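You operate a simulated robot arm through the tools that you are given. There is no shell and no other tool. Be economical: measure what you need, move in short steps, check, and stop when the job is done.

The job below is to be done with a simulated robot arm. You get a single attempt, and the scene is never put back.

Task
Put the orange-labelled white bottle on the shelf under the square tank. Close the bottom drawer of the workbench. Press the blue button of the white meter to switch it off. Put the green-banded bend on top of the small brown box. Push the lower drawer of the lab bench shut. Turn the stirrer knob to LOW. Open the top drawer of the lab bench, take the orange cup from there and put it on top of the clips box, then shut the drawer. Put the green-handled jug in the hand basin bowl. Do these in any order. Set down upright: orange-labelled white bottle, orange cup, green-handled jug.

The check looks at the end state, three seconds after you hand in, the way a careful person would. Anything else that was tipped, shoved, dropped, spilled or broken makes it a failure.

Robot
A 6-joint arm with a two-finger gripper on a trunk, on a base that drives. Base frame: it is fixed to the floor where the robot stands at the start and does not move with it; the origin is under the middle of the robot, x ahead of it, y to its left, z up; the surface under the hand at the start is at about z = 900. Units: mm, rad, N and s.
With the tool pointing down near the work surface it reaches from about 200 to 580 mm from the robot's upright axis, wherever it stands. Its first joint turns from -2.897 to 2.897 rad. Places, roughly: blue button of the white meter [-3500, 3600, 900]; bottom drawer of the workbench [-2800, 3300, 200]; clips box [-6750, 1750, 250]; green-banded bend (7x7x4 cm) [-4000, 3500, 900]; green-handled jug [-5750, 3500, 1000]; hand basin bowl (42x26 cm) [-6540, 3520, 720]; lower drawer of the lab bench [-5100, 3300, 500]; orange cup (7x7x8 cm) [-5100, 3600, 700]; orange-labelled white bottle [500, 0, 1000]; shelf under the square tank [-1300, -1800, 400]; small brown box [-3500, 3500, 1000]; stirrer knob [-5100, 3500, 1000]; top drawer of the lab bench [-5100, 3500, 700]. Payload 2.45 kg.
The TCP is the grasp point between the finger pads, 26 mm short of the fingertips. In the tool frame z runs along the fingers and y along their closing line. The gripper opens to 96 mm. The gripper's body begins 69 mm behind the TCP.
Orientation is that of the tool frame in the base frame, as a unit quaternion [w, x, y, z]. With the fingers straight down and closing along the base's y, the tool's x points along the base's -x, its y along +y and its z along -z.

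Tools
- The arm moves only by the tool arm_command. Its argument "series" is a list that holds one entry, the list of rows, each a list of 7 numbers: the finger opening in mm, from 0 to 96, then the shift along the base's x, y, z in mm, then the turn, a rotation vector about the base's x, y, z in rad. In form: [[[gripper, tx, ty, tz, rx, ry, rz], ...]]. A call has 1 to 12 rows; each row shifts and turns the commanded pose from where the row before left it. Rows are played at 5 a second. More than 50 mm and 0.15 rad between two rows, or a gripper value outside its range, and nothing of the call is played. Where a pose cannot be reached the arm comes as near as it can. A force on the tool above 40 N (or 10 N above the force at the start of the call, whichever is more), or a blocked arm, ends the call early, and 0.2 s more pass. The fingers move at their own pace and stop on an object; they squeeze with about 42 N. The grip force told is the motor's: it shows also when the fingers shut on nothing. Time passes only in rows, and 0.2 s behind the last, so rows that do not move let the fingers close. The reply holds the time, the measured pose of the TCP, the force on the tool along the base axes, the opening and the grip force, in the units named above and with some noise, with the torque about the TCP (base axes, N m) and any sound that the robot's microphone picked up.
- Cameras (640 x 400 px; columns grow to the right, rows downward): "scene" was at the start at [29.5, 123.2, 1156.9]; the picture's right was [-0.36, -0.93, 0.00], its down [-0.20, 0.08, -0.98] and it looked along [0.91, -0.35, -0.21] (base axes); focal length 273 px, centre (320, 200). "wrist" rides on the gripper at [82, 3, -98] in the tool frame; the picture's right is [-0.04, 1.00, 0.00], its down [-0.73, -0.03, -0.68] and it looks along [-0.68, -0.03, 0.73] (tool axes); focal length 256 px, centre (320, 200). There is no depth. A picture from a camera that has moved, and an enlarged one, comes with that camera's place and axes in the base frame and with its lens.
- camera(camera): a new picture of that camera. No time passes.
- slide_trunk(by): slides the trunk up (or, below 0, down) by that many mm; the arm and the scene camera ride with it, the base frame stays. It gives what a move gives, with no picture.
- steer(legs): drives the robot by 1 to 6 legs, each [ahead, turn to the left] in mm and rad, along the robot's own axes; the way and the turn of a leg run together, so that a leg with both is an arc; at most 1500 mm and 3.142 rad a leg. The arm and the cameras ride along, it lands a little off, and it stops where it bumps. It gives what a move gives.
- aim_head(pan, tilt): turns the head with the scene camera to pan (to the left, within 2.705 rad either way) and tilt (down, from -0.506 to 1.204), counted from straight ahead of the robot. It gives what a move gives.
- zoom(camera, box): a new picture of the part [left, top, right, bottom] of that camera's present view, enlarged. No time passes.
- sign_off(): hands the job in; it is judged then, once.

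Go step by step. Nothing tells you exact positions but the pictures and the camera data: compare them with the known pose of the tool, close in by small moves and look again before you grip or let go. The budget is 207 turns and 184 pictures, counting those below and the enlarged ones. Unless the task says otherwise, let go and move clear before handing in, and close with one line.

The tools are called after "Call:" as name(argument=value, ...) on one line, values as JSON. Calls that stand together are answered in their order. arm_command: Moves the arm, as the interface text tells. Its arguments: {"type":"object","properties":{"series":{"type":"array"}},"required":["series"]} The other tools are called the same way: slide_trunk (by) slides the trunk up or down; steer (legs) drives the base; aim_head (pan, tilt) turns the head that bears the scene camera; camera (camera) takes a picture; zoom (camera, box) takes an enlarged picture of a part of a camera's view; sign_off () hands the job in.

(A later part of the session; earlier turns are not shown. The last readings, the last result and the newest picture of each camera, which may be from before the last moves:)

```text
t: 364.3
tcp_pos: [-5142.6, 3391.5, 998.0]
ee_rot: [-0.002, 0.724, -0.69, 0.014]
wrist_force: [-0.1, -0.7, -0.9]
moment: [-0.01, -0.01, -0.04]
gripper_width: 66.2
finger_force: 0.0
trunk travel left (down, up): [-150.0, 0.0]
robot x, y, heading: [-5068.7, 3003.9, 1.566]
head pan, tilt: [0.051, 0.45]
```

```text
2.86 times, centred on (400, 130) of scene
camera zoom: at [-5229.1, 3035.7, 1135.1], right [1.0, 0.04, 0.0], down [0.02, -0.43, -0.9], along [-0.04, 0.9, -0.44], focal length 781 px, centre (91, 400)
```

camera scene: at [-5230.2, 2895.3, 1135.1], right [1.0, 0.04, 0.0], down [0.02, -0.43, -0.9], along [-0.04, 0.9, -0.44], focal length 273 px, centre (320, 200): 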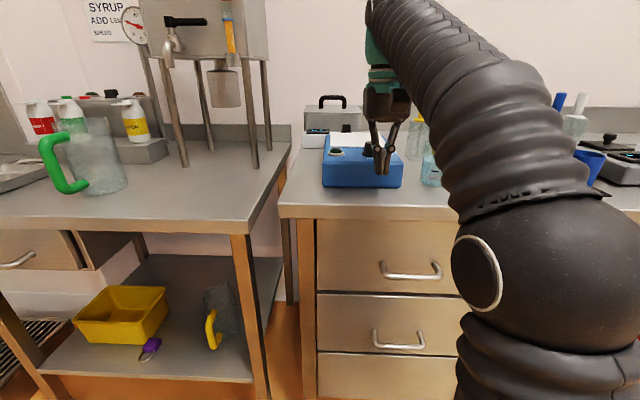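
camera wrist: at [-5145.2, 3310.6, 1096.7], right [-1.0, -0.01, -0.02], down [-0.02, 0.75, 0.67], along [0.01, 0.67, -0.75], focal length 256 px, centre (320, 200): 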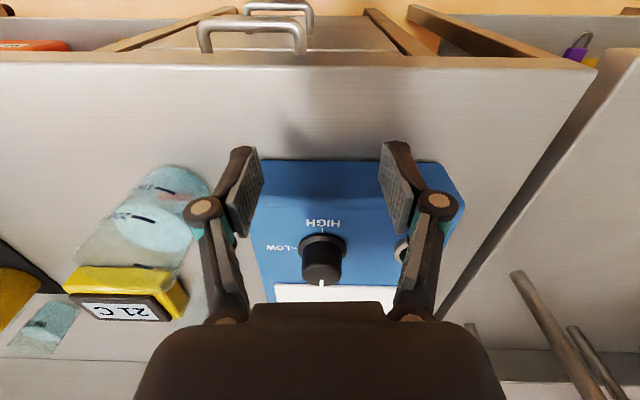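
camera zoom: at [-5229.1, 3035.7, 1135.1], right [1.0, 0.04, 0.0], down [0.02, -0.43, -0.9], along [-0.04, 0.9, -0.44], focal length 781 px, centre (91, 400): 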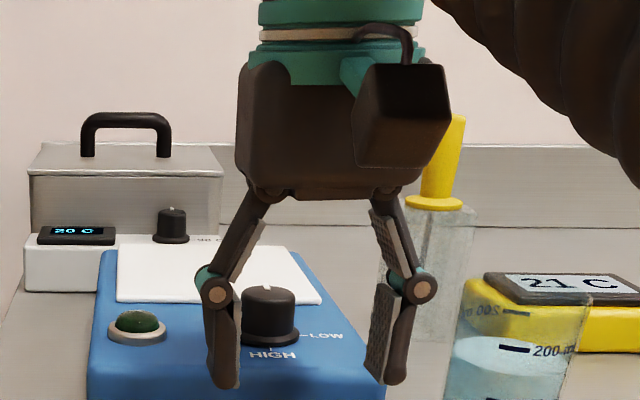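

Excellent view: the knob is centred between the fingers, pointer to the back. Advance to straddle it.

Call:
arm_command(series=[[[66, -1, 30, -2, 0, 0, 0], [66, -1, 30, -2, 0, 0, 0], [66, 0, 30, -2, 0, 0, 0]]])

Call:
camera(camera="wrist")

Call:
zoom(camera="scene", box=[320, 60, 480, 200])

```text
t: 365.1
tcp_pos: [-5145.6, 3482.6, 991.6]
ee_rot: [-0.002, 0.724, -0.69, 0.015]
wrist_force: [1.3, -1.5, -0.2]
moment: [0.06, 0.0, -0.04]
gripper_width: 65.6
finger_force: 0.1
trunk travel left (down, up): [-150.0, 0.0]
robot x, y, heading: [-5071.2, 2998.2, 1.564]
head pan, tilt: [0.051, 0.45]
```

```text
47 pictures are left
camera wrist: at [-5147.3, 3401.0, 1092.3], right [-1.0, -0.01, -0.02], down [-0.02, 0.74, 0.67], along [0.01, 0.67, -0.74], focal length 256 px, centre (320, 200)
```

wrist: 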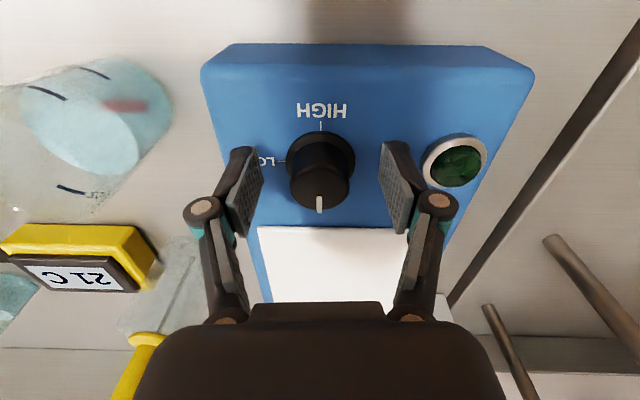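

```text
2.86 times, centred on (400, 130) of scene
camera zoom: at [-5229.0, 3035.3, 1135.2], right [1.0, 0.04, 0.0], down [0.02, -0.43, -0.9], along [-0.04, 0.9, -0.43], focal length 781 px, centre (91, 400)
```

zoom: 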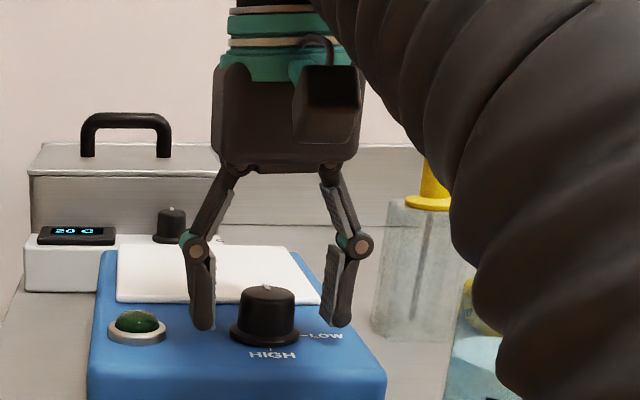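

The knob centre is ~13 mm further (y≈3496). Advance, lower a little, and close on it.

Call:
arm_command(series=[[[66, 0, 13, 0, 0, 0, 0], [66, 0, 0, -5, 0, 0, 0], [50, 0, 0, 0, 0, 0, 0], [20, 0, 0, 0, 0, 0, 0], [20, 0, 0, 0, 0, 0, 0]]])

Call:
camera(camera="wrist")

Call:
zoom(camera="scene", box=[320, 60, 480, 200])

```text
t: 366.3
tcp_pos: [-5144.3, 3494.6, 986.6]
ee_rot: [-0.002, 0.724, -0.69, 0.013]
wrist_force: [-3.4, 3.8, 14.7]
moment: [-0.03, 0.16, -0.03]
gripper_width: 33.3
finger_force: 44.7
trunk travel left (down, up): [-150.0, 0.0]
robot x, y, heading: [-5069.0, 3002.5, 1.562]
head pan, tilt: [0.051, 0.45]
```

```text
45 pictures are left
camera wrist: at [-5147.6, 3413.0, 1086.4], right [-1.0, -0.01, -0.02], down [-0.02, 0.74, 0.67], along [0.01, 0.67, -0.74], focal length 256 px, centre (320, 200)
```

wrist: 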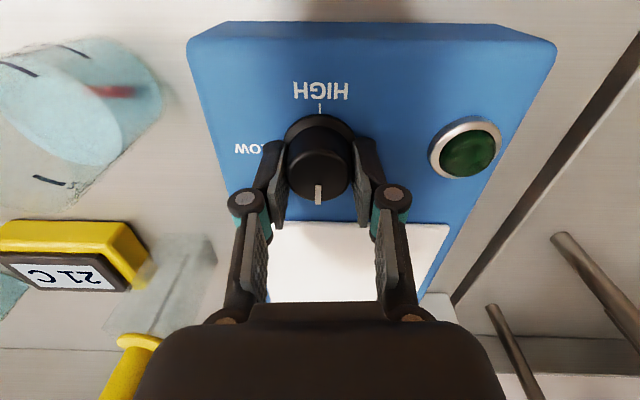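

```text
2.86 times, centred on (400, 130) of scene
camera zoom: at [-5229.3, 3035.4, 1135.3], right [1.0, 0.04, 0.0], down [0.02, -0.43, -0.9], along [-0.04, 0.9, -0.43], focal length 781 px, centre (91, 400)
```

zoom: 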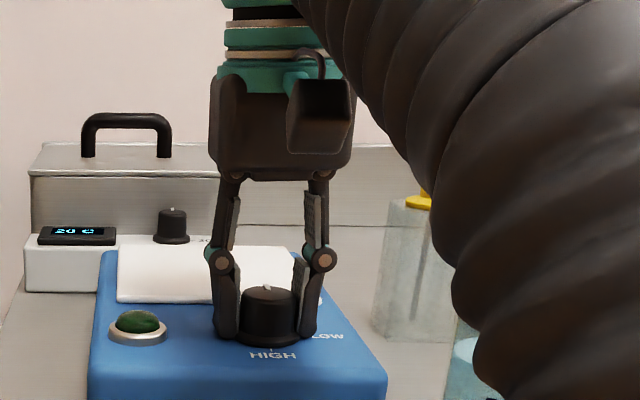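

Gripped (33 mm). Turn 90° clockwise about the vertical.

Call:
arm_command(series=[[[20, 0, 0, 0, 0, 0, -0.131], [20, 0, 0, 0, 0, 0, -0.131], [20, 0, 0, 0, 0, 0, -0.131], [20, 0, 0, 0, 0, 0, -0.131], [20, 0, 0, 0, 0, 0, -0.131], [20, 0, 0, 0, 0, 0, -0.131], [20, 0, 0, 0, 0, 0, -0.131], [20, 0, 0, 0, 0, 0, -0.131], [20, 0, 0, 0, 0, 0, -0.131], [20, 0, 0, 0, 0, 0, -0.131], [20, 0, 0, 0, 0, 0, -0.131], [20, 0, 0, 0, 0, 0, -0.13]]])

Call:
camera(camera="wrist")

```text
t: 368.1
tcp_pos: [-5142.6, 3491.3, 987.1]
ee_rot: [-0.005, -0.292, 0.956, -0.015]
wrist_force: [11.7, -11.4, 6.7]
moment: [-0.52, -0.4, 0.06]
gripper_width: 32.7
finger_force: 44.7
trunk travel left (down, up): [-150.0, 0.0]
robot x, y, heading: [-5068.4, 3003.4, 1.558]
head pan, tilt: [0.051, 0.45]
stopped in row 9: the force on the tool passed its limit at 48 N (the readings are from after the stop); the commanded pose is now the measured one
```

```text
43 pictures are left
camera wrist: at [-5213.2, 3450.4, 1086.8], right [-0.52, 0.85, -0.03], down [0.63, 0.41, 0.67], along [0.58, 0.33, -0.75], focal length 256 px, centre (320, 200)
```

wrist: 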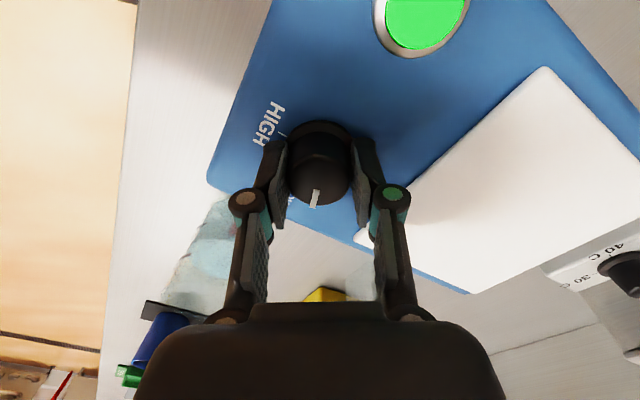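

It turned about 58° and the lamp lit; side force stopped it. I'll shift the hand slightly to relieve the force and continue the remaining ~32°.

Call:
arm_command(series=[[[20, 2, -2, 0, 0, 0, 0], [20, 0, 0, 0, 0, 0, -0.11], [20, 0, 0, 0, 0, 0, -0.11], [20, 0, 0, 0, 0, 0, -0.11], [20, 0, 0, 0, 0, 0, -0.11], [20, 0, 0, 0, 0, 0, -0.11]]])

Call:
camera(camera="wrist")

```text
t: 369.5
tcp_pos: [-5143.2, 3490.5, 987.0]
ee_rot: [-0.01, -0.02, 1.0, -0.014]
wrist_force: [4.0, 3.2, 31.3]
moment: [0.21, -0.82, 0.01]
gripper_width: 32.7
finger_force: 45.2
trunk travel left (down, up): [-150.0, 0.0]
robot x, y, heading: [-5070.1, 3003.5, 1.56]
head pan, tilt: [0.051, 0.45]
```

```text
42 pictures are left
camera wrist: at [-5222.6, 3491.2, 1086.8], right [0.0, 1.0, -0.03], down [0.75, 0.02, 0.66], along [0.66, -0.02, -0.75], focal length 256 px, centre (320, 200)
```

wrist: 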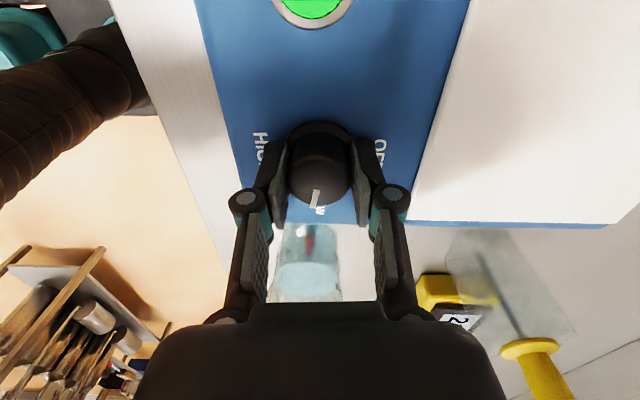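

The pointer looks at or slightly past LOW. I'll open a little, lift a few mm, rotate the hand back and withdraw to inspect.

Call:
arm_command(series=[[[46, 0, 0, 0, 0, 0, 0], [46, 0, 0, 4, 0, 0, 0], [46, 0, 0, 4, 0, 0, 0], [46, 0, 0, 0, 0, 0, 0.145], [46, 0, 0, 0, 0, 0, 0.145], [46, 0, 0, 0, 0, 0, 0.145], [46, 0, 0, 0, 0, 0, 0.145], [46, 0, 0, 0, 0, 0, 0.145], [46, 0, 0, 0, 0, 0, 0.145], [46, 0, 0, 0, 0, 0, 0.145], [46, 0, 0, 0, 0, 0, 0.145], [56, 0, 0, 0, 0, 0, 0.145]]])

Call:
arm_command(series=[[[60, 0, 0, 0, 0, 0, 0.145], [66, 0, 0, 0, 0, 0, 0.11], [66, 0, -30, 0, 0, 0, 0], [66, 0, -35, 0, 0, 0, 0], [66, 0, -30, 0, 0, 0, 0]]])

Call:
camera(camera="wrist")

Call:
zoom(camera="scene", box=[330, 105, 410, 158])

```text
t: 372.1
tcp_pos: [-5142.0, 3490.5, 988.0]
ee_rot: [0.001, -0.625, 0.78, -0.017]
wrist_force: [0.6, -0.3, 0.0]
moment: [0.04, 0.0, 0.0]
gripper_width: 55.8
finger_force: 0.0
out of reach, approached as far as the arm can: row 3
trunk travel left (down, up): [-150.0, 0.0]
robot x, y, heading: [-5067.4, 3001.8, 1.561]
head pan, tilt: [0.051, 0.45]
```

```text
t: 373.3
tcp_pos: [-5141.8, 3395.2, 986.8]
ee_rot: [-0.003, 0.719, -0.695, 0.018]
wrist_force: [-0.1, 1.4, -0.3]
moment: [-0.03, -0.03, 0.02]
gripper_width: 66.0
finger_force: 0.1
trunk travel left (down, up): [-150.0, 0.0]
robot x, y, heading: [-5068.6, 3002.6, 1.563]
head pan, tilt: [0.051, 0.45]
```

```text
41 pictures are left
camera wrist: at [-5145.5, 3314.9, 1087.7], right [-1.0, 0.01, -0.03], down [-0.02, 0.75, 0.66], along [0.03, 0.66, -0.75], focal length 256 px, centre (320, 200)
```

wrist: 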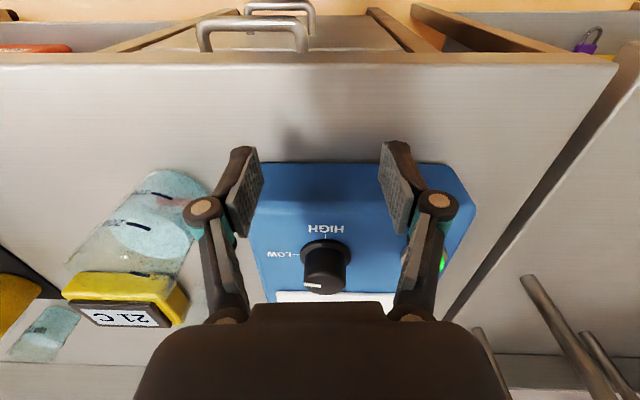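

```text
7.55 times, centred on (370, 132) of scene
camera zoom: at [-5228.9, 3036.0, 1135.1], right [1.0, 0.04, 0.0], down [0.02, -0.44, -0.9], along [-0.04, 0.9, -0.44], focal length 2063 px, centre (-57, 717)
```

zoom: 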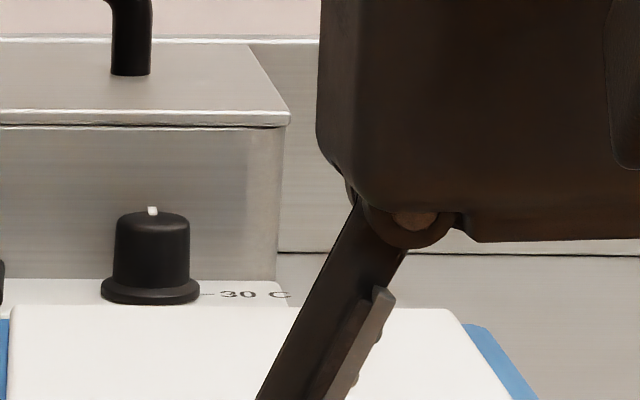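

Call:
zoom(camera="wrist", box=[260, 220, 380, 300])

Call:
zoom(camera="scene", box=[330, 130, 400, 175])

```text
5.00 times, centred on (320, 260) of wrist
camera zoom: at [-5145.5, 3314.9, 1087.7], right [-1.0, 0.01, -0.03], down [-0.02, 0.75, 0.66], along [0.03, 0.66, -0.75], focal length 1280 px, centre (320, -100)
```

zoom: 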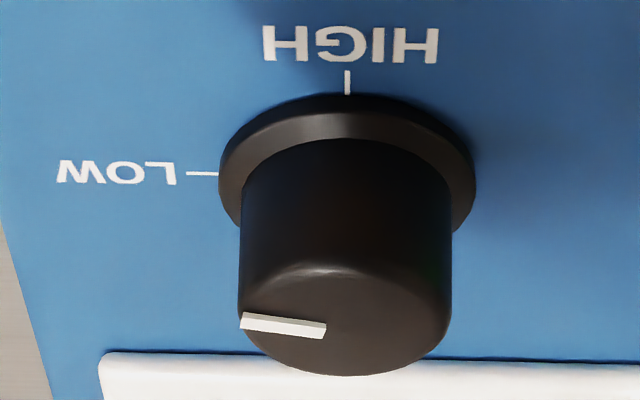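

```text
8.89 times, centred on (365, 152) of scene
camera zoom: at [-5228.9, 3036.0, 1135.1], right [1.0, 0.04, 0.0], down [0.02, -0.44, -0.9], along [-0.04, 0.9, -0.44], focal length 2430 px, centre (-80, 622)
```

zoom: 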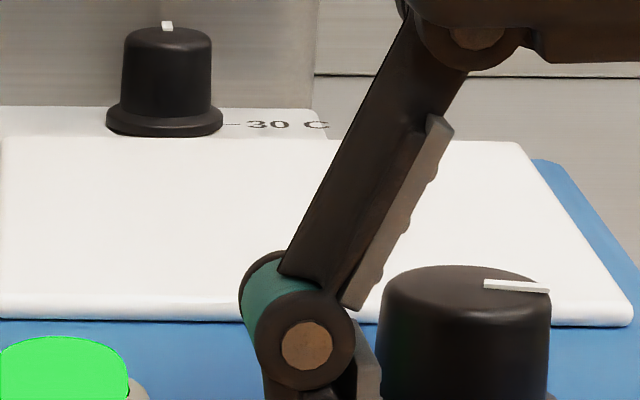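

The pointer is near LOW but about 13° past it toward HIGH. I'll re-grip centred at (−5143.5, 3498) and turn back 0.22 rad.

Call:
arm_command(series=[[[66, -1, 35, 0, 0, 0, 0], [66, -1, 35, 0, 0, 0, 0], [66, 0, 33, 0, 0, 0, 0], [50, 0, 0, 0, 0, 0, 0], [20, 0, 0, 0, 0, 0, 0], [20, 0, 0, 0, 0, 0, 0], [20, 0, 0, 0, 0, 0, 0.075], [20, 0, 0, 0, 0, 0, 0.075], [20, 0, 0, 0, 0, 0, 0.075], [20, 0, 0, 0, 0, 0, 0]]])

Call:
arm_command(series=[[[50, 0, 0, 0, 0, 0, 0], [66, 0, 0, 0, 0, 0, 0], [66, 0, -33, 0, 0, 0, -0.11], [66, 0, -35, 0, 0, 0, -0.11], [66, 0, -35, 0, 0, 0, 0]]])

Call:
zoom(camera="wrist", box=[260, 220, 380, 300])

```text
t: 375.6
tcp_pos: [-5147.7, 3498.0, 988.9]
ee_rot: [-0.005, 0.793, -0.608, 0.015]
wrist_force: [-15.9, -4.0, -6.2]
moment: [0.39, 0.84, -0.16]
gripper_width: 32.1
finger_force: 45.4
trunk travel left (down, up): [-150.0, 0.0]
robot x, y, heading: [-5068.3, 3005.0, 1.56]
head pan, tilt: [0.051, 0.45]
stopped in row 10: the force on the tool passed its limit at 41 N (the readings are from after the stop); the commanded pose is now the measured one
```

```text
t: 376.8
tcp_pos: [-5144.6, 3395.7, 987.2]
ee_rot: [-0.002, 0.721, -0.693, 0.018]
wrist_force: [-0.8, 0.7, -0.8]
moment: [-0.03, 0.01, -0.01]
gripper_width: 66.1
finger_force: 0.0
trunk travel left (down, up): [-150.0, 0.0]
robot x, y, heading: [-5069.1, 3003.9, 1.569]
head pan, tilt: [0.051, 0.45]
```

```text
5.00 times, centred on (320, 260) of wrist
camera zoom: at [-5148.5, 3314.7, 1087.7], right [-1.0, 0.0, -0.03], down [-0.02, 0.75, 0.66], along [0.02, 0.66, -0.75], focal length 1280 px, centre (320, -100)
```

zoom: 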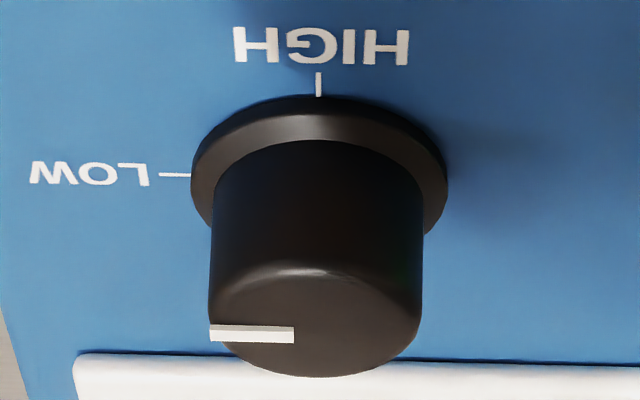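

The pointer now aligns exactly with LOW. Next, the jug: its green handle faces the robot near (−5801, 3405). I'll back off and drive to stand in front of it.

Call:
steer(legs=[[-380, 0], [0, 1.571], [656, 0], [0, -1.571]])

Call:
aim_head(pan=0.2, tilt=0.45)

Call:
camera(camera="scene")

Call:
camera(camera="wrist")

```text
t: 390.2
tcp_pos: [-5802.7, 3022.7, 987.5]
ee_rot: [-0.002, 0.715, -0.699, 0.016]
wrist_force: [-0.6, 0.0, 0.2]
moment: [0.03, 0.01, -0.03]
gripper_width: 66.1
finger_force: 0.1
trunk travel left (down, up): [-150.0, 0.0]
robot x, y, heading: [-5731.5, 2632.6, 1.548]
head pan, tilt: [0.051, 0.45]
```

```text
t: 390.9
tcp_pos: [-5802.2, 3023.4, 988.0]
ee_rot: [-0.002, 0.716, -0.698, 0.017]
wrist_force: [0.7, 0.1, -0.5]
moment: [0.01, -0.02, 0.02]
gripper_width: 66.0
finger_force: 0.0
trunk travel left (down, up): [-150.0, 0.0]
robot x, y, heading: [-5734.8, 2631.4, 1.547]
head pan, tilt: [0.201, 0.45]
```

```text
36 pictures are left
camera scene: at [-5906.8, 2663.1, 1135.1], right [0.98, 0.18, 0.0], down [0.08, -0.43, -0.9], along [-0.16, 0.89, -0.44], focal length 273 px, centre (320, 200)
```

scene: 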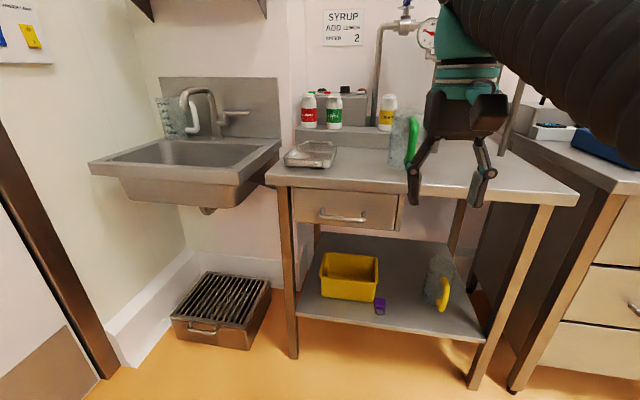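

```text
35 pictures are left
camera wrist: at [-5807.6, 2942.3, 1088.1], right [-1.0, 0.01, -0.03], down [-0.01, 0.75, 0.66], along [0.03, 0.66, -0.75], focal length 256 px, centre (320, 200)
```

wrist: 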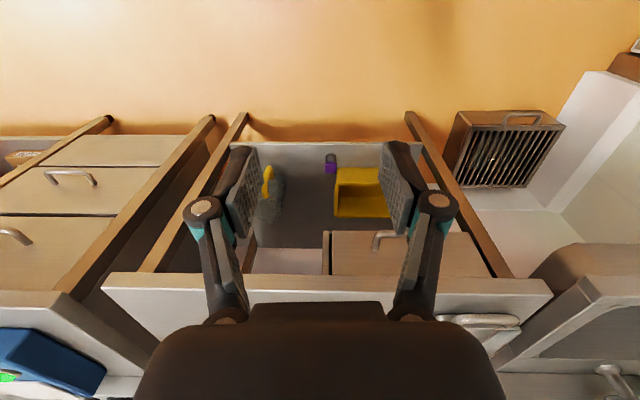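

Now drive forward toward the jug handle with the fingers open at z≈965.

Call:
arm_command(series=[[[70, 0, 0, -10, 0, 0, 0], [70, 0, 0, -10, 0, 0, 0]]])

Call:
steer(legs=[[0, 0.024], [300, 0]])

Call:
camera(camera="wrist")

Call:
camera(camera="scene")

```text
t: 391.5
tcp_pos: [-5803.1, 3025.0, 967.1]
ee_rot: [-0.002, 0.716, -0.698, 0.017]
wrist_force: [0.4, 0.7, 0.5]
moment: [-0.03, 0.01, 0.01]
gripper_width: 69.6
finger_force: 0.1
trunk travel left (down, up): [-150.0, 0.0]
robot x, y, heading: [-5738.8, 2627.5, 1.551]
head pan, tilt: [0.201, 0.45]
```

```text
t: 393.9
tcp_pos: [-5813.1, 3321.9, 967.4]
ee_rot: [-0.002, 0.724, -0.689, 0.017]
wrist_force: [-0.3, -0.6, -0.1]
moment: [-0.03, -0.01, -0.02]
gripper_width: 70.0
finger_force: 0.1
trunk travel left (down, up): [-150.0, 0.0]
robot x, y, heading: [-5733.4, 2927.4, 1.572]
head pan, tilt: [0.201, 0.45]
```

```text
34 pictures are left
camera wrist: at [-5815.3, 3242.6, 1067.6], right [-1.0, -0.01, -0.03], down [-0.03, 0.75, 0.66], along [0.01, 0.66, -0.75], focal length 256 px, centre (320, 200)
```

wrist: 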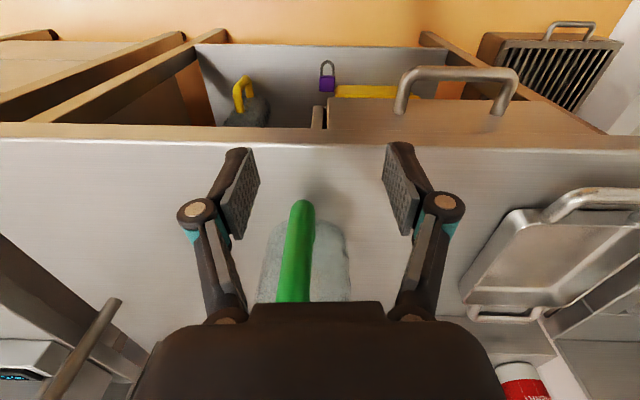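

```text
33 pictures are left
camera scene: at [-5908.1, 2960.9, 1135.1], right [0.98, 0.2, 0.0], down [0.09, -0.43, -0.9], along [-0.18, 0.88, -0.44], focal length 273 px, centre (320, 200)
```

scene: 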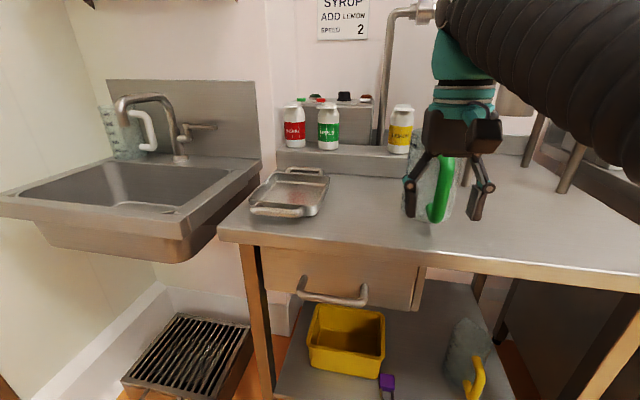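

Handle bar ≈(−5797, 3403). Shift right 16 mm and advance to straddle it.

Call:
arm_command(series=[[[70, 8, 20, -2, 0, 0, 0], [70, 8, 20, -2, 0, 0, 0], [70, 0, 22, 0, 0, 0, 0], [70, 0, 21, 0, 0, 0, 0]]])

Call:
camera(camera="wrist")

Call:
zoom(camera="scene", box=[360, 90, 540, 250])

```text
t: 394.9
tcp_pos: [-5796.8, 3406.0, 963.0]
ee_rot: [-0.004, 0.724, -0.689, 0.017]
wrist_force: [-0.1, -1.4, 0.0]
moment: [0.04, 0.0, -0.01]
gripper_width: 69.9
finger_force: 0.0
trunk travel left (down, up): [-150.0, 0.0]
robot x, y, heading: [-5731.8, 2933.7, 1.568]
head pan, tilt: [0.201, 0.45]
```

```text
32 pictures are left
camera wrist: at [-5799.0, 3325.4, 1063.3], right [-1.0, -0.01, -0.03], down [-0.03, 0.75, 0.66], along [0.01, 0.67, -0.75], focal length 256 px, centre (320, 200)
```

wrist: 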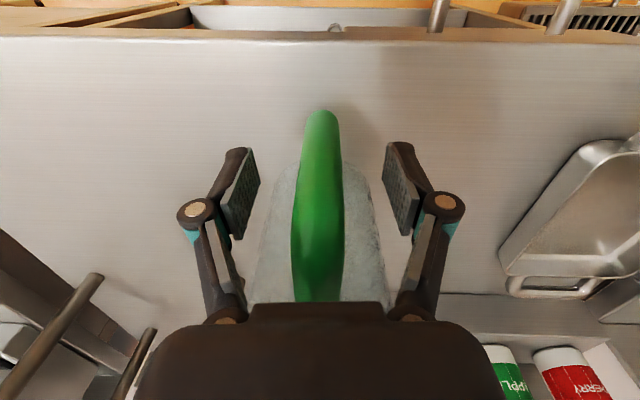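

```text
2.50 times, centred on (450, 170) of scene
camera zoom: at [-5908.0, 2960.6, 1135.2], right [0.98, 0.2, 0.0], down [0.09, -0.43, -0.9], along [-0.18, 0.88, -0.44], focal length 683 px, centre (-5, 275)
```

zoom: 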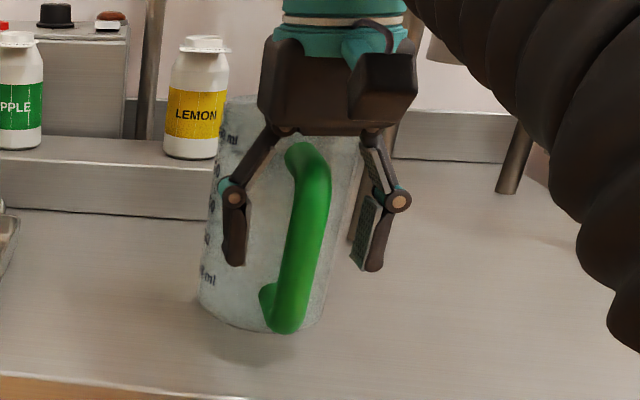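

The handle bar is between the fingers. Close on it.

Call:
arm_command(series=[[[70, 0, 3, 0, 0, 0, 0], [40, 0, 0, 0, 0, 0, 0], [10, 0, 0, 0, 0, 0, 0], [10, 0, 0, 0, 0, 0, 0], [10, 0, 0, 0, 0, 0, 0]]])

Call:
zoom(camera="scene", box=[360, 90, 540, 250])

```text
t: 396.1
tcp_pos: [-5797.7, 3410.1, 962.3]
ee_rot: [-0.003, 0.724, -0.689, 0.017]
wrist_force: [0.5, -0.3, 2.2]
moment: [0.18, 0.13, -0.05]
gripper_width: 20.9
finger_force: 42.0
trunk travel left (down, up): [-150.0, 0.0]
robot x, y, heading: [-5734.8, 2931.5, 1.567]
head pan, tilt: [0.201, 0.45]
```

```text
2.50 times, centred on (450, 170) of scene
camera zoom: at [-5908.0, 2960.9, 1135.2], right [0.98, 0.2, 0.0], down [0.09, -0.43, -0.9], along [-0.18, 0.88, -0.44], focal length 683 px, centre (-5, 275)
```

zoom: 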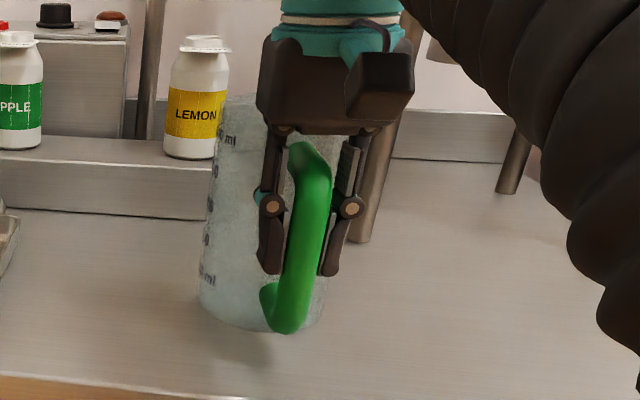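

Handle gripped (21 mm). Lift gently and check for tilt.

Call:
arm_command(series=[[[10, 0, 0, 6, 0, 0, 0], [10, 0, 0, 10, 0, 0, 0], [10, 0, -5, 12, 0, 0, 0], [10, 0, -10, 8, 0, 0, 0]]])

Call:
camera(camera="scene")

```text
t: 397.1
tcp_pos: [-5797.7, 3393.2, 996.6]
ee_rot: [-0.003, 0.725, -0.688, 0.016]
wrist_force: [-0.5, -0.1, -1.6]
moment: [-0.14, 0.02, 0.01]
gripper_width: 20.8
finger_force: 42.0
trunk travel left (down, up): [-150.0, 0.0]
robot x, y, heading: [-5731.9, 2936.0, 1.573]
head pan, tilt: [0.201, 0.45]
```

```text
29 pictures are left
camera scene: at [-5908.1, 2961.1, 1135.1], right [0.98, 0.2, 0.0], down [0.09, -0.43, -0.9], along [-0.18, 0.88, -0.44], focal length 273 px, centre (320, 200)
```

scene: 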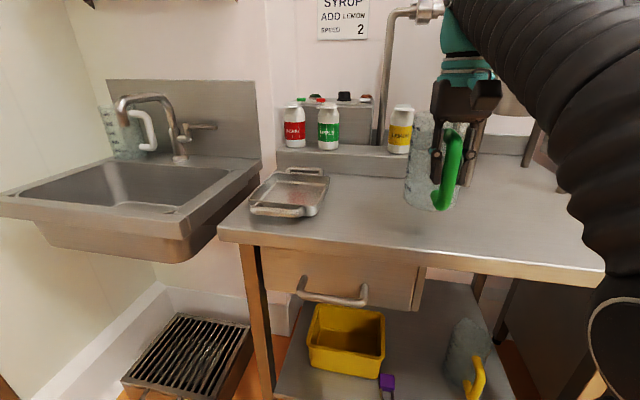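

Jug lifted straight and light. The bowl spans x −6740…−6330, y 3400…3665, faucet at the back around x −6500. I'll carry it around to face the bowl's right half.

Call:
arm_command(series=[[[10, 0, -20, 4, 0, 0, 0], [10, 0, -20, 4, 0, 0, 0], [10, 0, -10, 3, 0, 0, 0]]])

Call:
steer(legs=[[-330, 0], [0, 1.571], [635, 0], [0, -1.571]])

Call:
aim_head(pan=0.0, tilt=0.45)

Call:
camera(camera="scene")

```text
t: 397.9
tcp_pos: [-5797.2, 3344.1, 1003.0]
ee_rot: [-0.003, 0.724, -0.689, 0.016]
wrist_force: [1.0, 0.0, -1.3]
moment: [-0.14, 0.02, 0.03]
gripper_width: 20.9
finger_force: 42.4
out of reach, approached as far as the arm can: row 1, 3
trunk travel left (down, up): [-150.0, 0.0]
robot x, y, heading: [-5735.0, 2930.5, 1.572]
head pan, tilt: [0.201, 0.45]
```

```text
t: 407.9
tcp_pos: [-6777.8, 2611.3, 1004.9]
ee_rot: [-0.011, 0.999, -0.046, 0.01]
wrist_force: [17.4, -3.0, -1.2]
moment: [0.13, 0.8, 1.06]
gripper_width: 12.7
finger_force: 35.9
trunk travel left (down, up): [-150.0, 0.0]
robot x, y, heading: [-6366.1, 2610.3, 2.995]
head pan, tilt: [0.201, 0.45]
stopped in leg 4: the force on the tool passed its limit at 41 N (the readings are from after the stop); the commanded pose is now the measured one
```

```text
t: 408.6
tcp_pos: [-6777.8, 2611.6, 1004.6]
ee_rot: [-0.011, 0.999, -0.047, 0.012]
wrist_force: [26.2, -4.7, -2.6]
moment: [0.26, 1.02, 1.59]
gripper_width: 12.0
finger_force: 36.6
trunk travel left (down, up): [-150.0, 0.0]
robot x, y, heading: [-6365.6, 2613.5, 2.994]
head pan, tilt: [0.0, 0.45]
```

```text
28 pictures are left
camera scene: at [-6416.6, 2461.0, 1135.2], right [0.15, 0.99, 0.0], down [0.43, -0.06, -0.9], along [-0.89, 0.13, -0.43], focal length 273 px, centre (320, 200)
```

scene: 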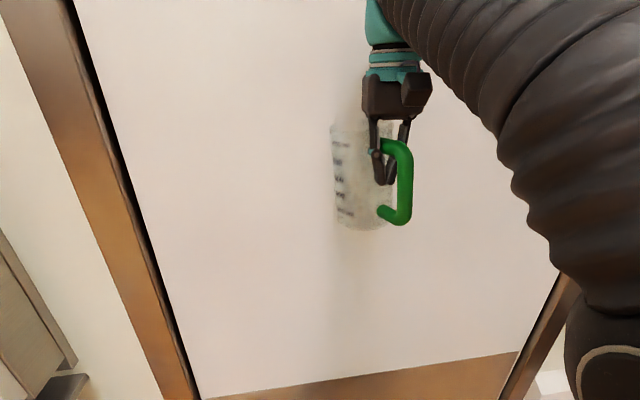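

The jug met the door while turning and rotated in the grip. Back straight off a little and inspect.

Call:
steer(legs=[[-60, 0]])

Call:
camera(camera="wrist")

Call:
zoom(camera="scene", box=[300, 60, 480, 250])

```text
t: 409.6
tcp_pos: [-6721.6, 2603.3, 1004.1]
ee_rot: [-0.012, 0.999, -0.048, 0.011]
wrist_force: [-0.5, 0.6, -2.2]
moment: [0.02, -0.04, 0.02]
gripper_width: 10.6
finger_force: 0.3
trunk travel left (down, up): [-150.0, 0.0]
robot x, y, heading: [-6306.9, 2606.7, 2.994]
head pan, tilt: [0.0, 0.45]
```

```text
27 pictures are left
camera wrist: at [-6642.3, 2589.0, 1104.0], right [-0.14, -0.99, -0.03], down [-0.74, 0.08, 0.66], along [-0.66, 0.11, -0.75], focal length 256 px, centre (320, 200)
```

wrist: 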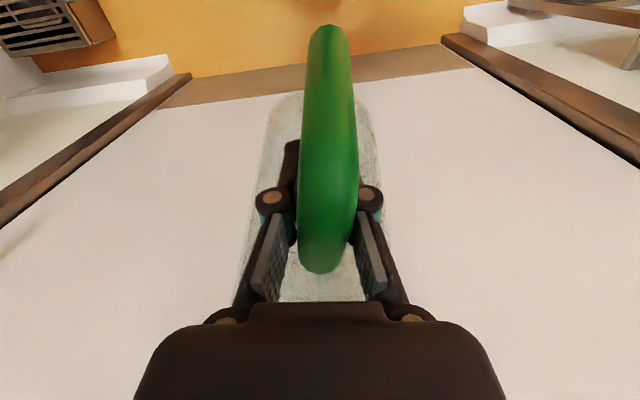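

```text
2.11 times, centred on (390, 155) of scene
camera zoom: at [-6358.9, 2452.6, 1135.1], right [0.15, 0.99, 0.0], down [0.43, -0.06, -0.9], along [-0.89, 0.13, -0.44], focal length 575 px, centre (173, 295)
```

zoom: 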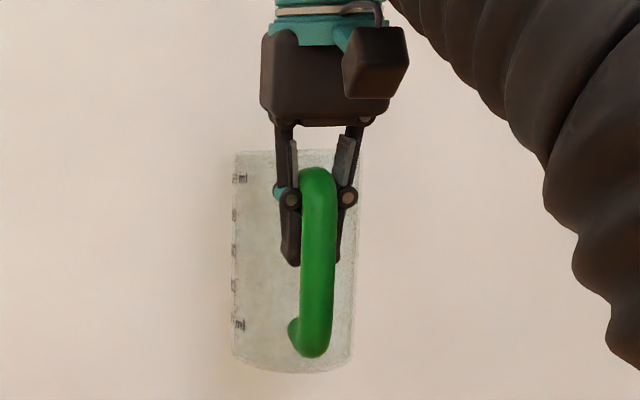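

The fingers slid inside the handle loop and the jug now hangs upright by the handle's upper arm. It's light and stable, so I'll turn gently toward the basin and look again.

Call:
steer(legs=[[0, -0.7], [0, -0.634]])

Call:
camera(camera="scene")

Call:
camera(camera="wrist")

```text
t: 413.6
tcp_pos: [-6409.9, 3006.2, 1004.9]
ee_rot: [-0.002, 0.759, -0.651, 0.017]
wrist_force: [-0.5, 0.3, -1.9]
moment: [-0.04, 0.02, 0.03]
gripper_width: 11.1
finger_force: 0.8
trunk travel left (down, up): [-150.0, 0.0]
robot x, y, heading: [-6306.0, 2602.8, 1.674]
head pan, tilt: [0.0, 0.45]
```

```text
25 pictures are left
camera scene: at [-6464.2, 2619.5, 1135.2], right [0.99, 0.1, 0.0], down [0.04, -0.43, -0.9], along [-0.09, 0.9, -0.44], focal length 273 px, centre (320, 200)
```

scene: 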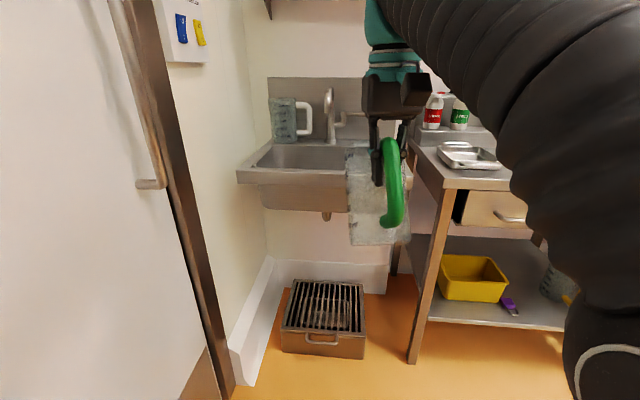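

```text
24 pictures are left
camera wrist: at [-6403.6, 2925.0, 1104.0], right [-0.99, -0.11, -0.03], down [-0.1, 0.74, 0.66], along [-0.06, 0.66, -0.75], focal length 256 px, centre (320, 200)
```

wrist: 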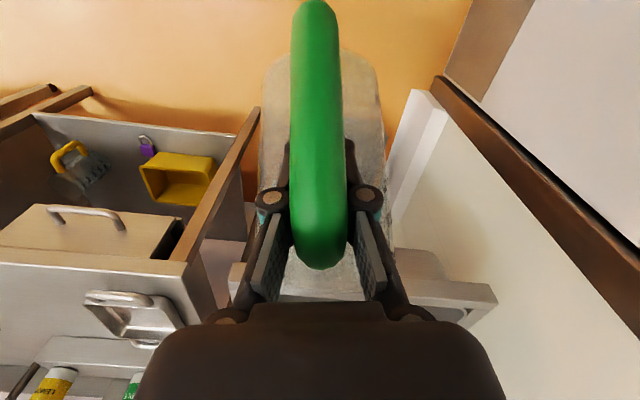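

The hanging jug leans with its bottom toward me, now around z≈855, too low to clear the basin rim (~865). I'll tilt the tool forward slightly, which lets me lift it about 45 mm higher.

Call:
arm_command(series=[[[8, 0, 0, 8, 0.06, 0.006, 0], [8, 0, 0, 8, 0.06, 0.006, 0], [8, 0, 0, 8, 0.06, 0.006, 0], [8, 0, 0, 8, 0.06, 0.006, 0], [8, 0, 0, 8, 0.06, 0.006, 0], [8, 0, 0, 8, 0.06, 0.006, 0]]])

Call:
camera(camera="scene")

```text
t: 415.0
tcp_pos: [-6409.9, 3005.4, 1051.8]
ee_rot: [-0.127, 0.747, -0.643, -0.114]
wrist_force: [0.6, 0.5, -0.8]
moment: [-0.05, -0.02, -0.02]
gripper_width: 8.9
finger_force: 0.5
trunk travel left (down, up): [-150.0, 0.0]
robot x, y, heading: [-6308.7, 2603.6, 1.672]
head pan, tilt: [0.0, 0.45]
```

```text
23 pictures are left
camera scene: at [-6464.2, 2619.5, 1135.1], right [0.99, 0.1, 0.0], down [0.04, -0.43, -0.9], along [-0.09, 0.9, -0.44], focal length 273 px, centre (320, 200)
```

scene: 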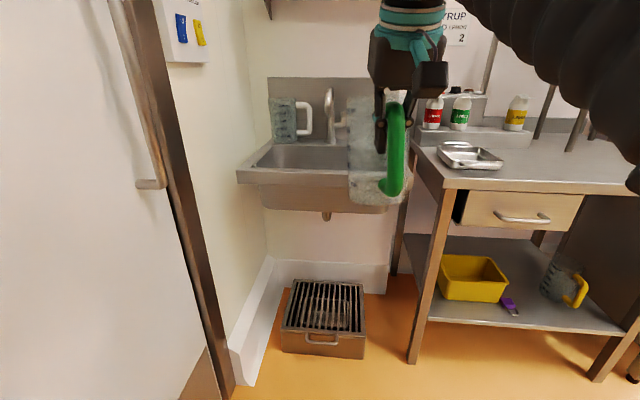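

The jug hangs upright and high enough now. Drive forward over the bowl.

Call:
steer(legs=[[200, 0], [180, 0]])

Call:
aim_head(pan=-0.1, tilt=0.55)

Call:
camera(camera="scene")

Call:
camera(camera="wrist")

```text
t: 417.7
tcp_pos: [-6445.0, 3383.8, 1051.5]
ee_rot: [-0.127, 0.745, -0.645, -0.113]
wrist_force: [-0.4, 0.6, -1.6]
moment: [-0.05, 0.03, -0.01]
gripper_width: 9.1
finger_force: 0.8
trunk travel left (down, up): [-150.0, 0.0]
robot x, y, heading: [-6346.1, 2982.0, 1.665]
head pan, tilt: [0.0, 0.45]
```

```text
t: 418.4
tcp_pos: [-6446.1, 3382.5, 1052.5]
ee_rot: [-0.127, 0.745, -0.645, -0.114]
wrist_force: [0.5, 0.5, -2.2]
moment: [-0.06, -0.02, 0.0]
gripper_width: 9.2
finger_force: 1.2
trunk travel left (down, up): [-150.0, 0.0]
robot x, y, heading: [-6345.4, 2983.9, 1.672]
head pan, tilt: [-0.099, 0.55]
```

```text
22 pictures are left
camera scene: at [-6492.8, 2995.9, 1126.1], right [1.0, 0.0, 0.0], down [0.0, -0.52, -0.85], along [0.0, 0.85, -0.52], focal length 273 px, centre (320, 200)
```

scene: 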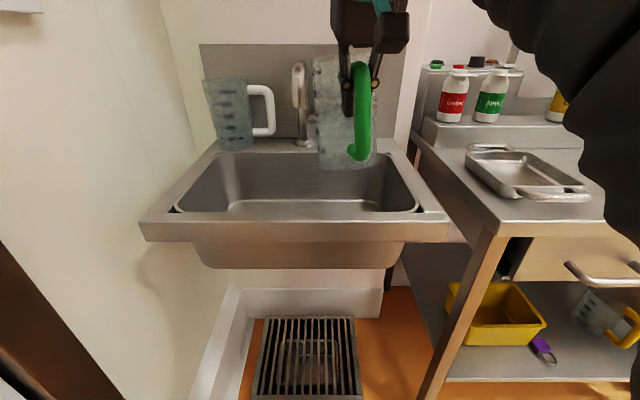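

```text
21 pictures are left
camera wrist: at [-6437.0, 3273.0, 1117.6], right [-0.99, -0.1, -0.03], down [-0.07, 0.46, 0.88], along [-0.07, 0.88, -0.46], focal length 256 px, centre (320, 200)
```

wrist: 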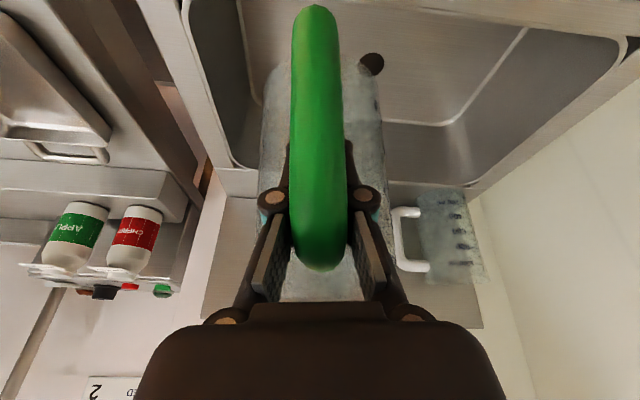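

Excellent view: the bowl is right below. Move 100 mm forward over the bowl, then lower part-way and check.

Call:
arm_command(series=[[[8, 2, 20, 0, 0, 0, 0], [8, 2, 20, 0, 0, 0, 0], [8, 2, 20, 0, 0, 0, 0], [8, 2, 20, 0, 0, 0, 0], [8, 2, 20, 0, 0, 0, 0], [8, 0, 0, -20, 0, 0, 0], [8, 0, 0, -20, 0, 0, 0], [8, 0, 0, -20, 0, 0, 0], [8, 0, 0, -20, 0, 0, 0]]])

Call:
camera(camera="scene")

Call:
camera(camera="wrist")

```text
t: 420.4
tcp_pos: [-6435.0, 3483.0, 972.9]
ee_rot: [-0.127, 0.745, -0.645, -0.114]
wrist_force: [0.6, 0.3, -2.1]
moment: [-0.03, -0.03, 0.02]
gripper_width: 9.0
finger_force: 1.0
trunk travel left (down, up): [-150.0, 0.0]
robot x, y, heading: [-6345.4, 2981.3, 1.671]
head pan, tilt: [-0.099, 0.55]
```

```text
20 pictures are left
camera scene: at [-6492.7, 2996.0, 1126.1], right [1.0, 0.0, 0.0], down [0.0, -0.52, -0.85], along [0.0, 0.85, -0.52], focal length 273 px, centre (320, 200)
```

scene: 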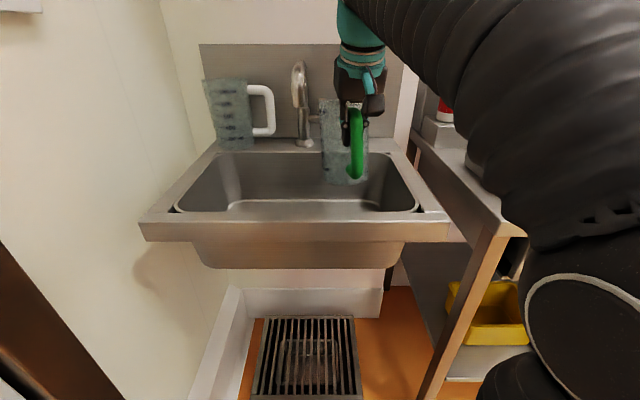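

```text
19 pictures are left
camera wrist: at [-6426.6, 3372.5, 1037.7], right [-0.99, -0.1, -0.03], down [-0.07, 0.46, 0.89], along [-0.07, 0.88, -0.46], focal length 256 px, centre (320, 200)
```

wrist: 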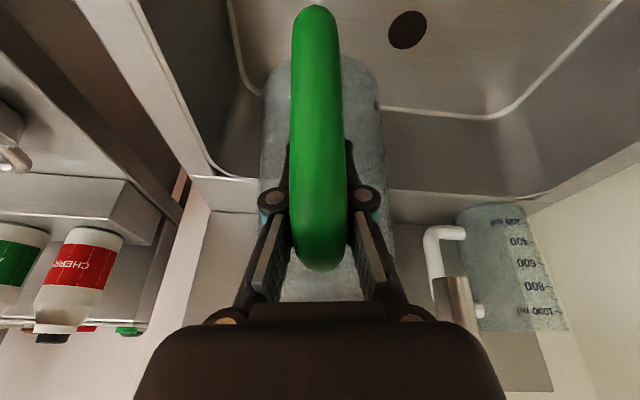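

Jug is inside the bowl outline with clearance all round. Lower further toward the bowl floor.

Call:
arm_command(series=[[[8, 0, 0, -20, 0, 0, 0], [8, 0, 0, -20, 0, 0, 0], [8, 0, 0, -20, 0, 0, 0], [8, 0, 0, -15, 0, 0, 0], [8, 0, 0, -10, 0, 0, 0], [8, 0, 0, -10, 0, 0, 0]]])

Call:
camera(camera="scene")

Call:
camera(camera="wrist")

```text
t: 421.8
tcp_pos: [-6434.6, 3483.7, 878.0]
ee_rot: [-0.127, 0.745, -0.645, -0.113]
wrist_force: [-0.3, 0.0, -2.4]
moment: [-0.08, 0.02, 0.0]
gripper_width: 8.9
finger_force: 1.2
trunk travel left (down, up): [-150.0, 0.0]
robot x, y, heading: [-6343.3, 2982.4, 1.67]
head pan, tilt: [-0.099, 0.55]
```

```text
18 pictures are left
camera scene: at [-6492.7, 2995.9, 1126.1], right [1.0, 0.0, 0.0], down [0.0, -0.52, -0.85], along [0.0, 0.85, -0.52], focal length 273 px, centre (320, 200)
```

scene: 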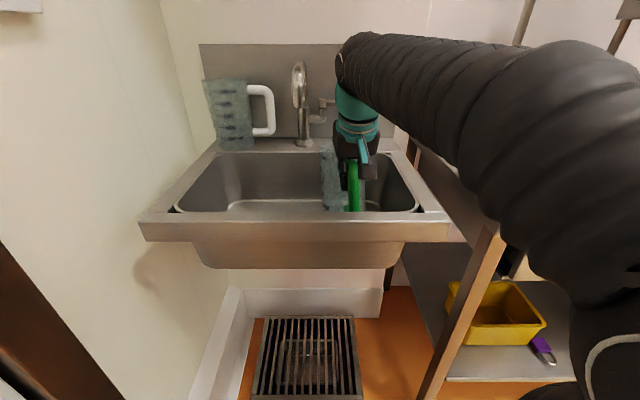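

```text
17 pictures are left
camera wrist: at [-6425.9, 3373.4, 943.0], right [-0.99, -0.1, -0.03], down [-0.07, 0.46, 0.89], along [-0.07, 0.88, -0.46], focal length 256 px, centre (320, 200)
```

wrist: 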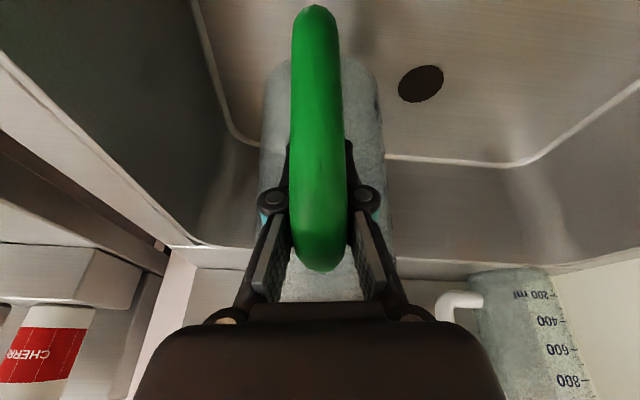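

Call:
arm_command(series=[[[8, 0, 0, -5, 0, 0, 0], [8, 0, 0, -5, 0, 0, 0], [8, 0, 0, -5, 0, 0, 0], [8, 0, 0, -5, 0, 0, 0], [8, 0, 0, -4, 0, 0, 0], [8, 0, 0, -4, 0, 0, 0]]])

Call:
camera(camera="wrist")

```text
t: 423.1
tcp_pos: [-6435.4, 3482.8, 848.0]
ee_rot: [-0.127, 0.745, -0.645, -0.114]
wrist_force: [-0.8, -0.6, -0.5]
moment: [-0.02, 0.0, 0.01]
gripper_width: 8.7
finger_force: 1.0
trunk travel left (down, up): [-150.0, 0.0]
robot x, y, heading: [-6346.4, 2982.9, 1.669]
head pan, tilt: [-0.099, 0.55]
```

```text
16 pictures are left
camera wrist: at [-6426.8, 3373.3, 914.9], right [-0.99, -0.1, -0.03], down [-0.07, 0.46, 0.89], along [-0.07, 0.88, -0.46], focal length 256 px, centre (320, 200)
```

wrist: 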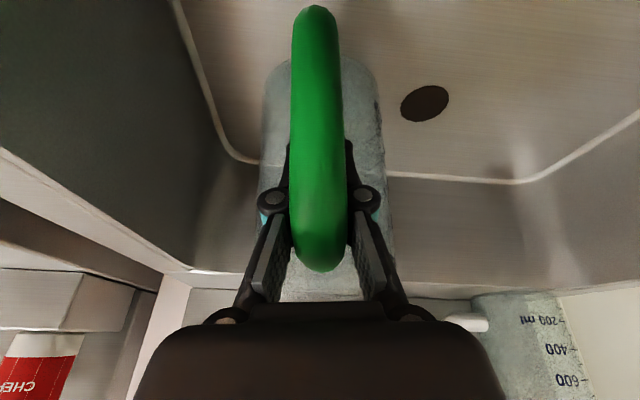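

Call:
arm_command(series=[[[8, 0, 0, -3, 0, 0, 0], [8, 0, 0, -3, 0, 0, 0], [8, 0, 0, -3, 0, 0, 0], [8, 0, 0, -3, 0, 0, 0], [8, 0, 0, 0, 0, 0, 0]]])

Call:
camera(camera="wrist")

```text
t: 424.4
tcp_pos: [-6434.2, 3485.0, 836.8]
ee_rot: [-0.127, 0.745, -0.644, -0.114]
wrist_force: [-0.2, -0.1, -1.2]
moment: [0.04, 0.01, -0.01]
gripper_width: 8.4
finger_force: 0.6
trunk travel left (down, up): [-150.0, 0.0]
robot x, y, heading: [-6345.0, 2983.4, 1.667]
head pan, tilt: [-0.099, 0.55]
```

```text
15 pictures are left
camera wrist: at [-6426.7, 3373.6, 902.5], right [-0.99, -0.1, -0.03], down [-0.07, 0.46, 0.89], along [-0.07, 0.88, -0.46], focal length 256 px, centre (320, 200)
```

wrist: 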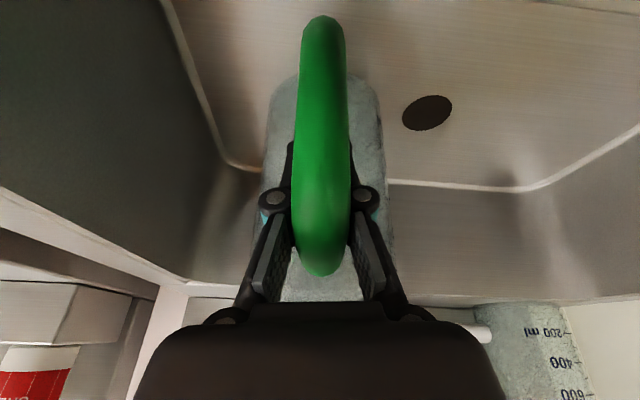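

The jug has begun to rest on the bowl floor. Lower a few millimetres more, then open.

Call:
arm_command(series=[[[8, 0, 0, -3, 0, 0, 0], [8, 0, 0, -3, 0, 0, 0], [20, 0, 0, 0, 0, 0, 0], [40, 0, 0, 0, 0, 0, 0], [46, 0, 0, 0, 0, 0, 0], [46, 0, 0, 0, 0, 0, 0]]])

Call:
camera(camera="wrist")

Call:
zoom(camera="scene", box=[280, 80, 460, 240])

```text
t: 425.8
tcp_pos: [-6436.3, 3484.3, 831.0]
ee_rot: [-0.126, 0.745, -0.645, -0.113]
wrist_force: [0.2, 0.3, 0.7]
moment: [0.0, 0.0, 0.01]
gripper_width: 46.1
finger_force: 0.0
trunk travel left (down, up): [-150.0, 0.0]
robot x, y, heading: [-6346.6, 2984.0, 1.665]
head pan, tilt: [-0.099, 0.55]
```

```text
14 pictures are left
camera wrist: at [-6426.8, 3373.4, 896.2], right [-0.99, -0.1, -0.03], down [-0.07, 0.46, 0.89], along [-0.07, 0.88, -0.46], focal length 256 px, centre (320, 200)
```

wrist: 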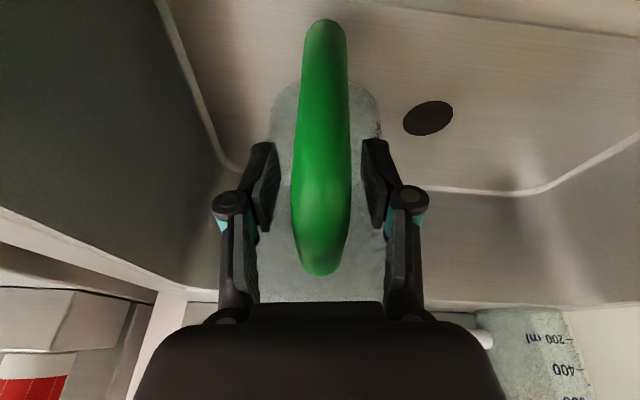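

```text
2.50 times, centred on (370, 160) of scene
camera zoom: at [-6492.7, 2995.9, 1126.1], right [1.0, 0.0, 0.0], down [0.0, -0.52, -0.85], along [0.0, 0.85, -0.52], focal length 683 px, centre (195, 300)
```

zoom: 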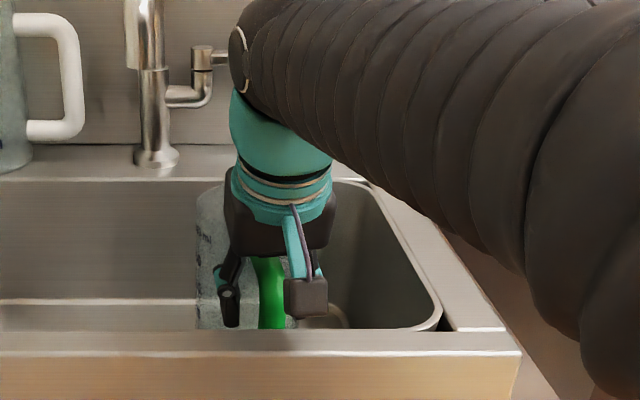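

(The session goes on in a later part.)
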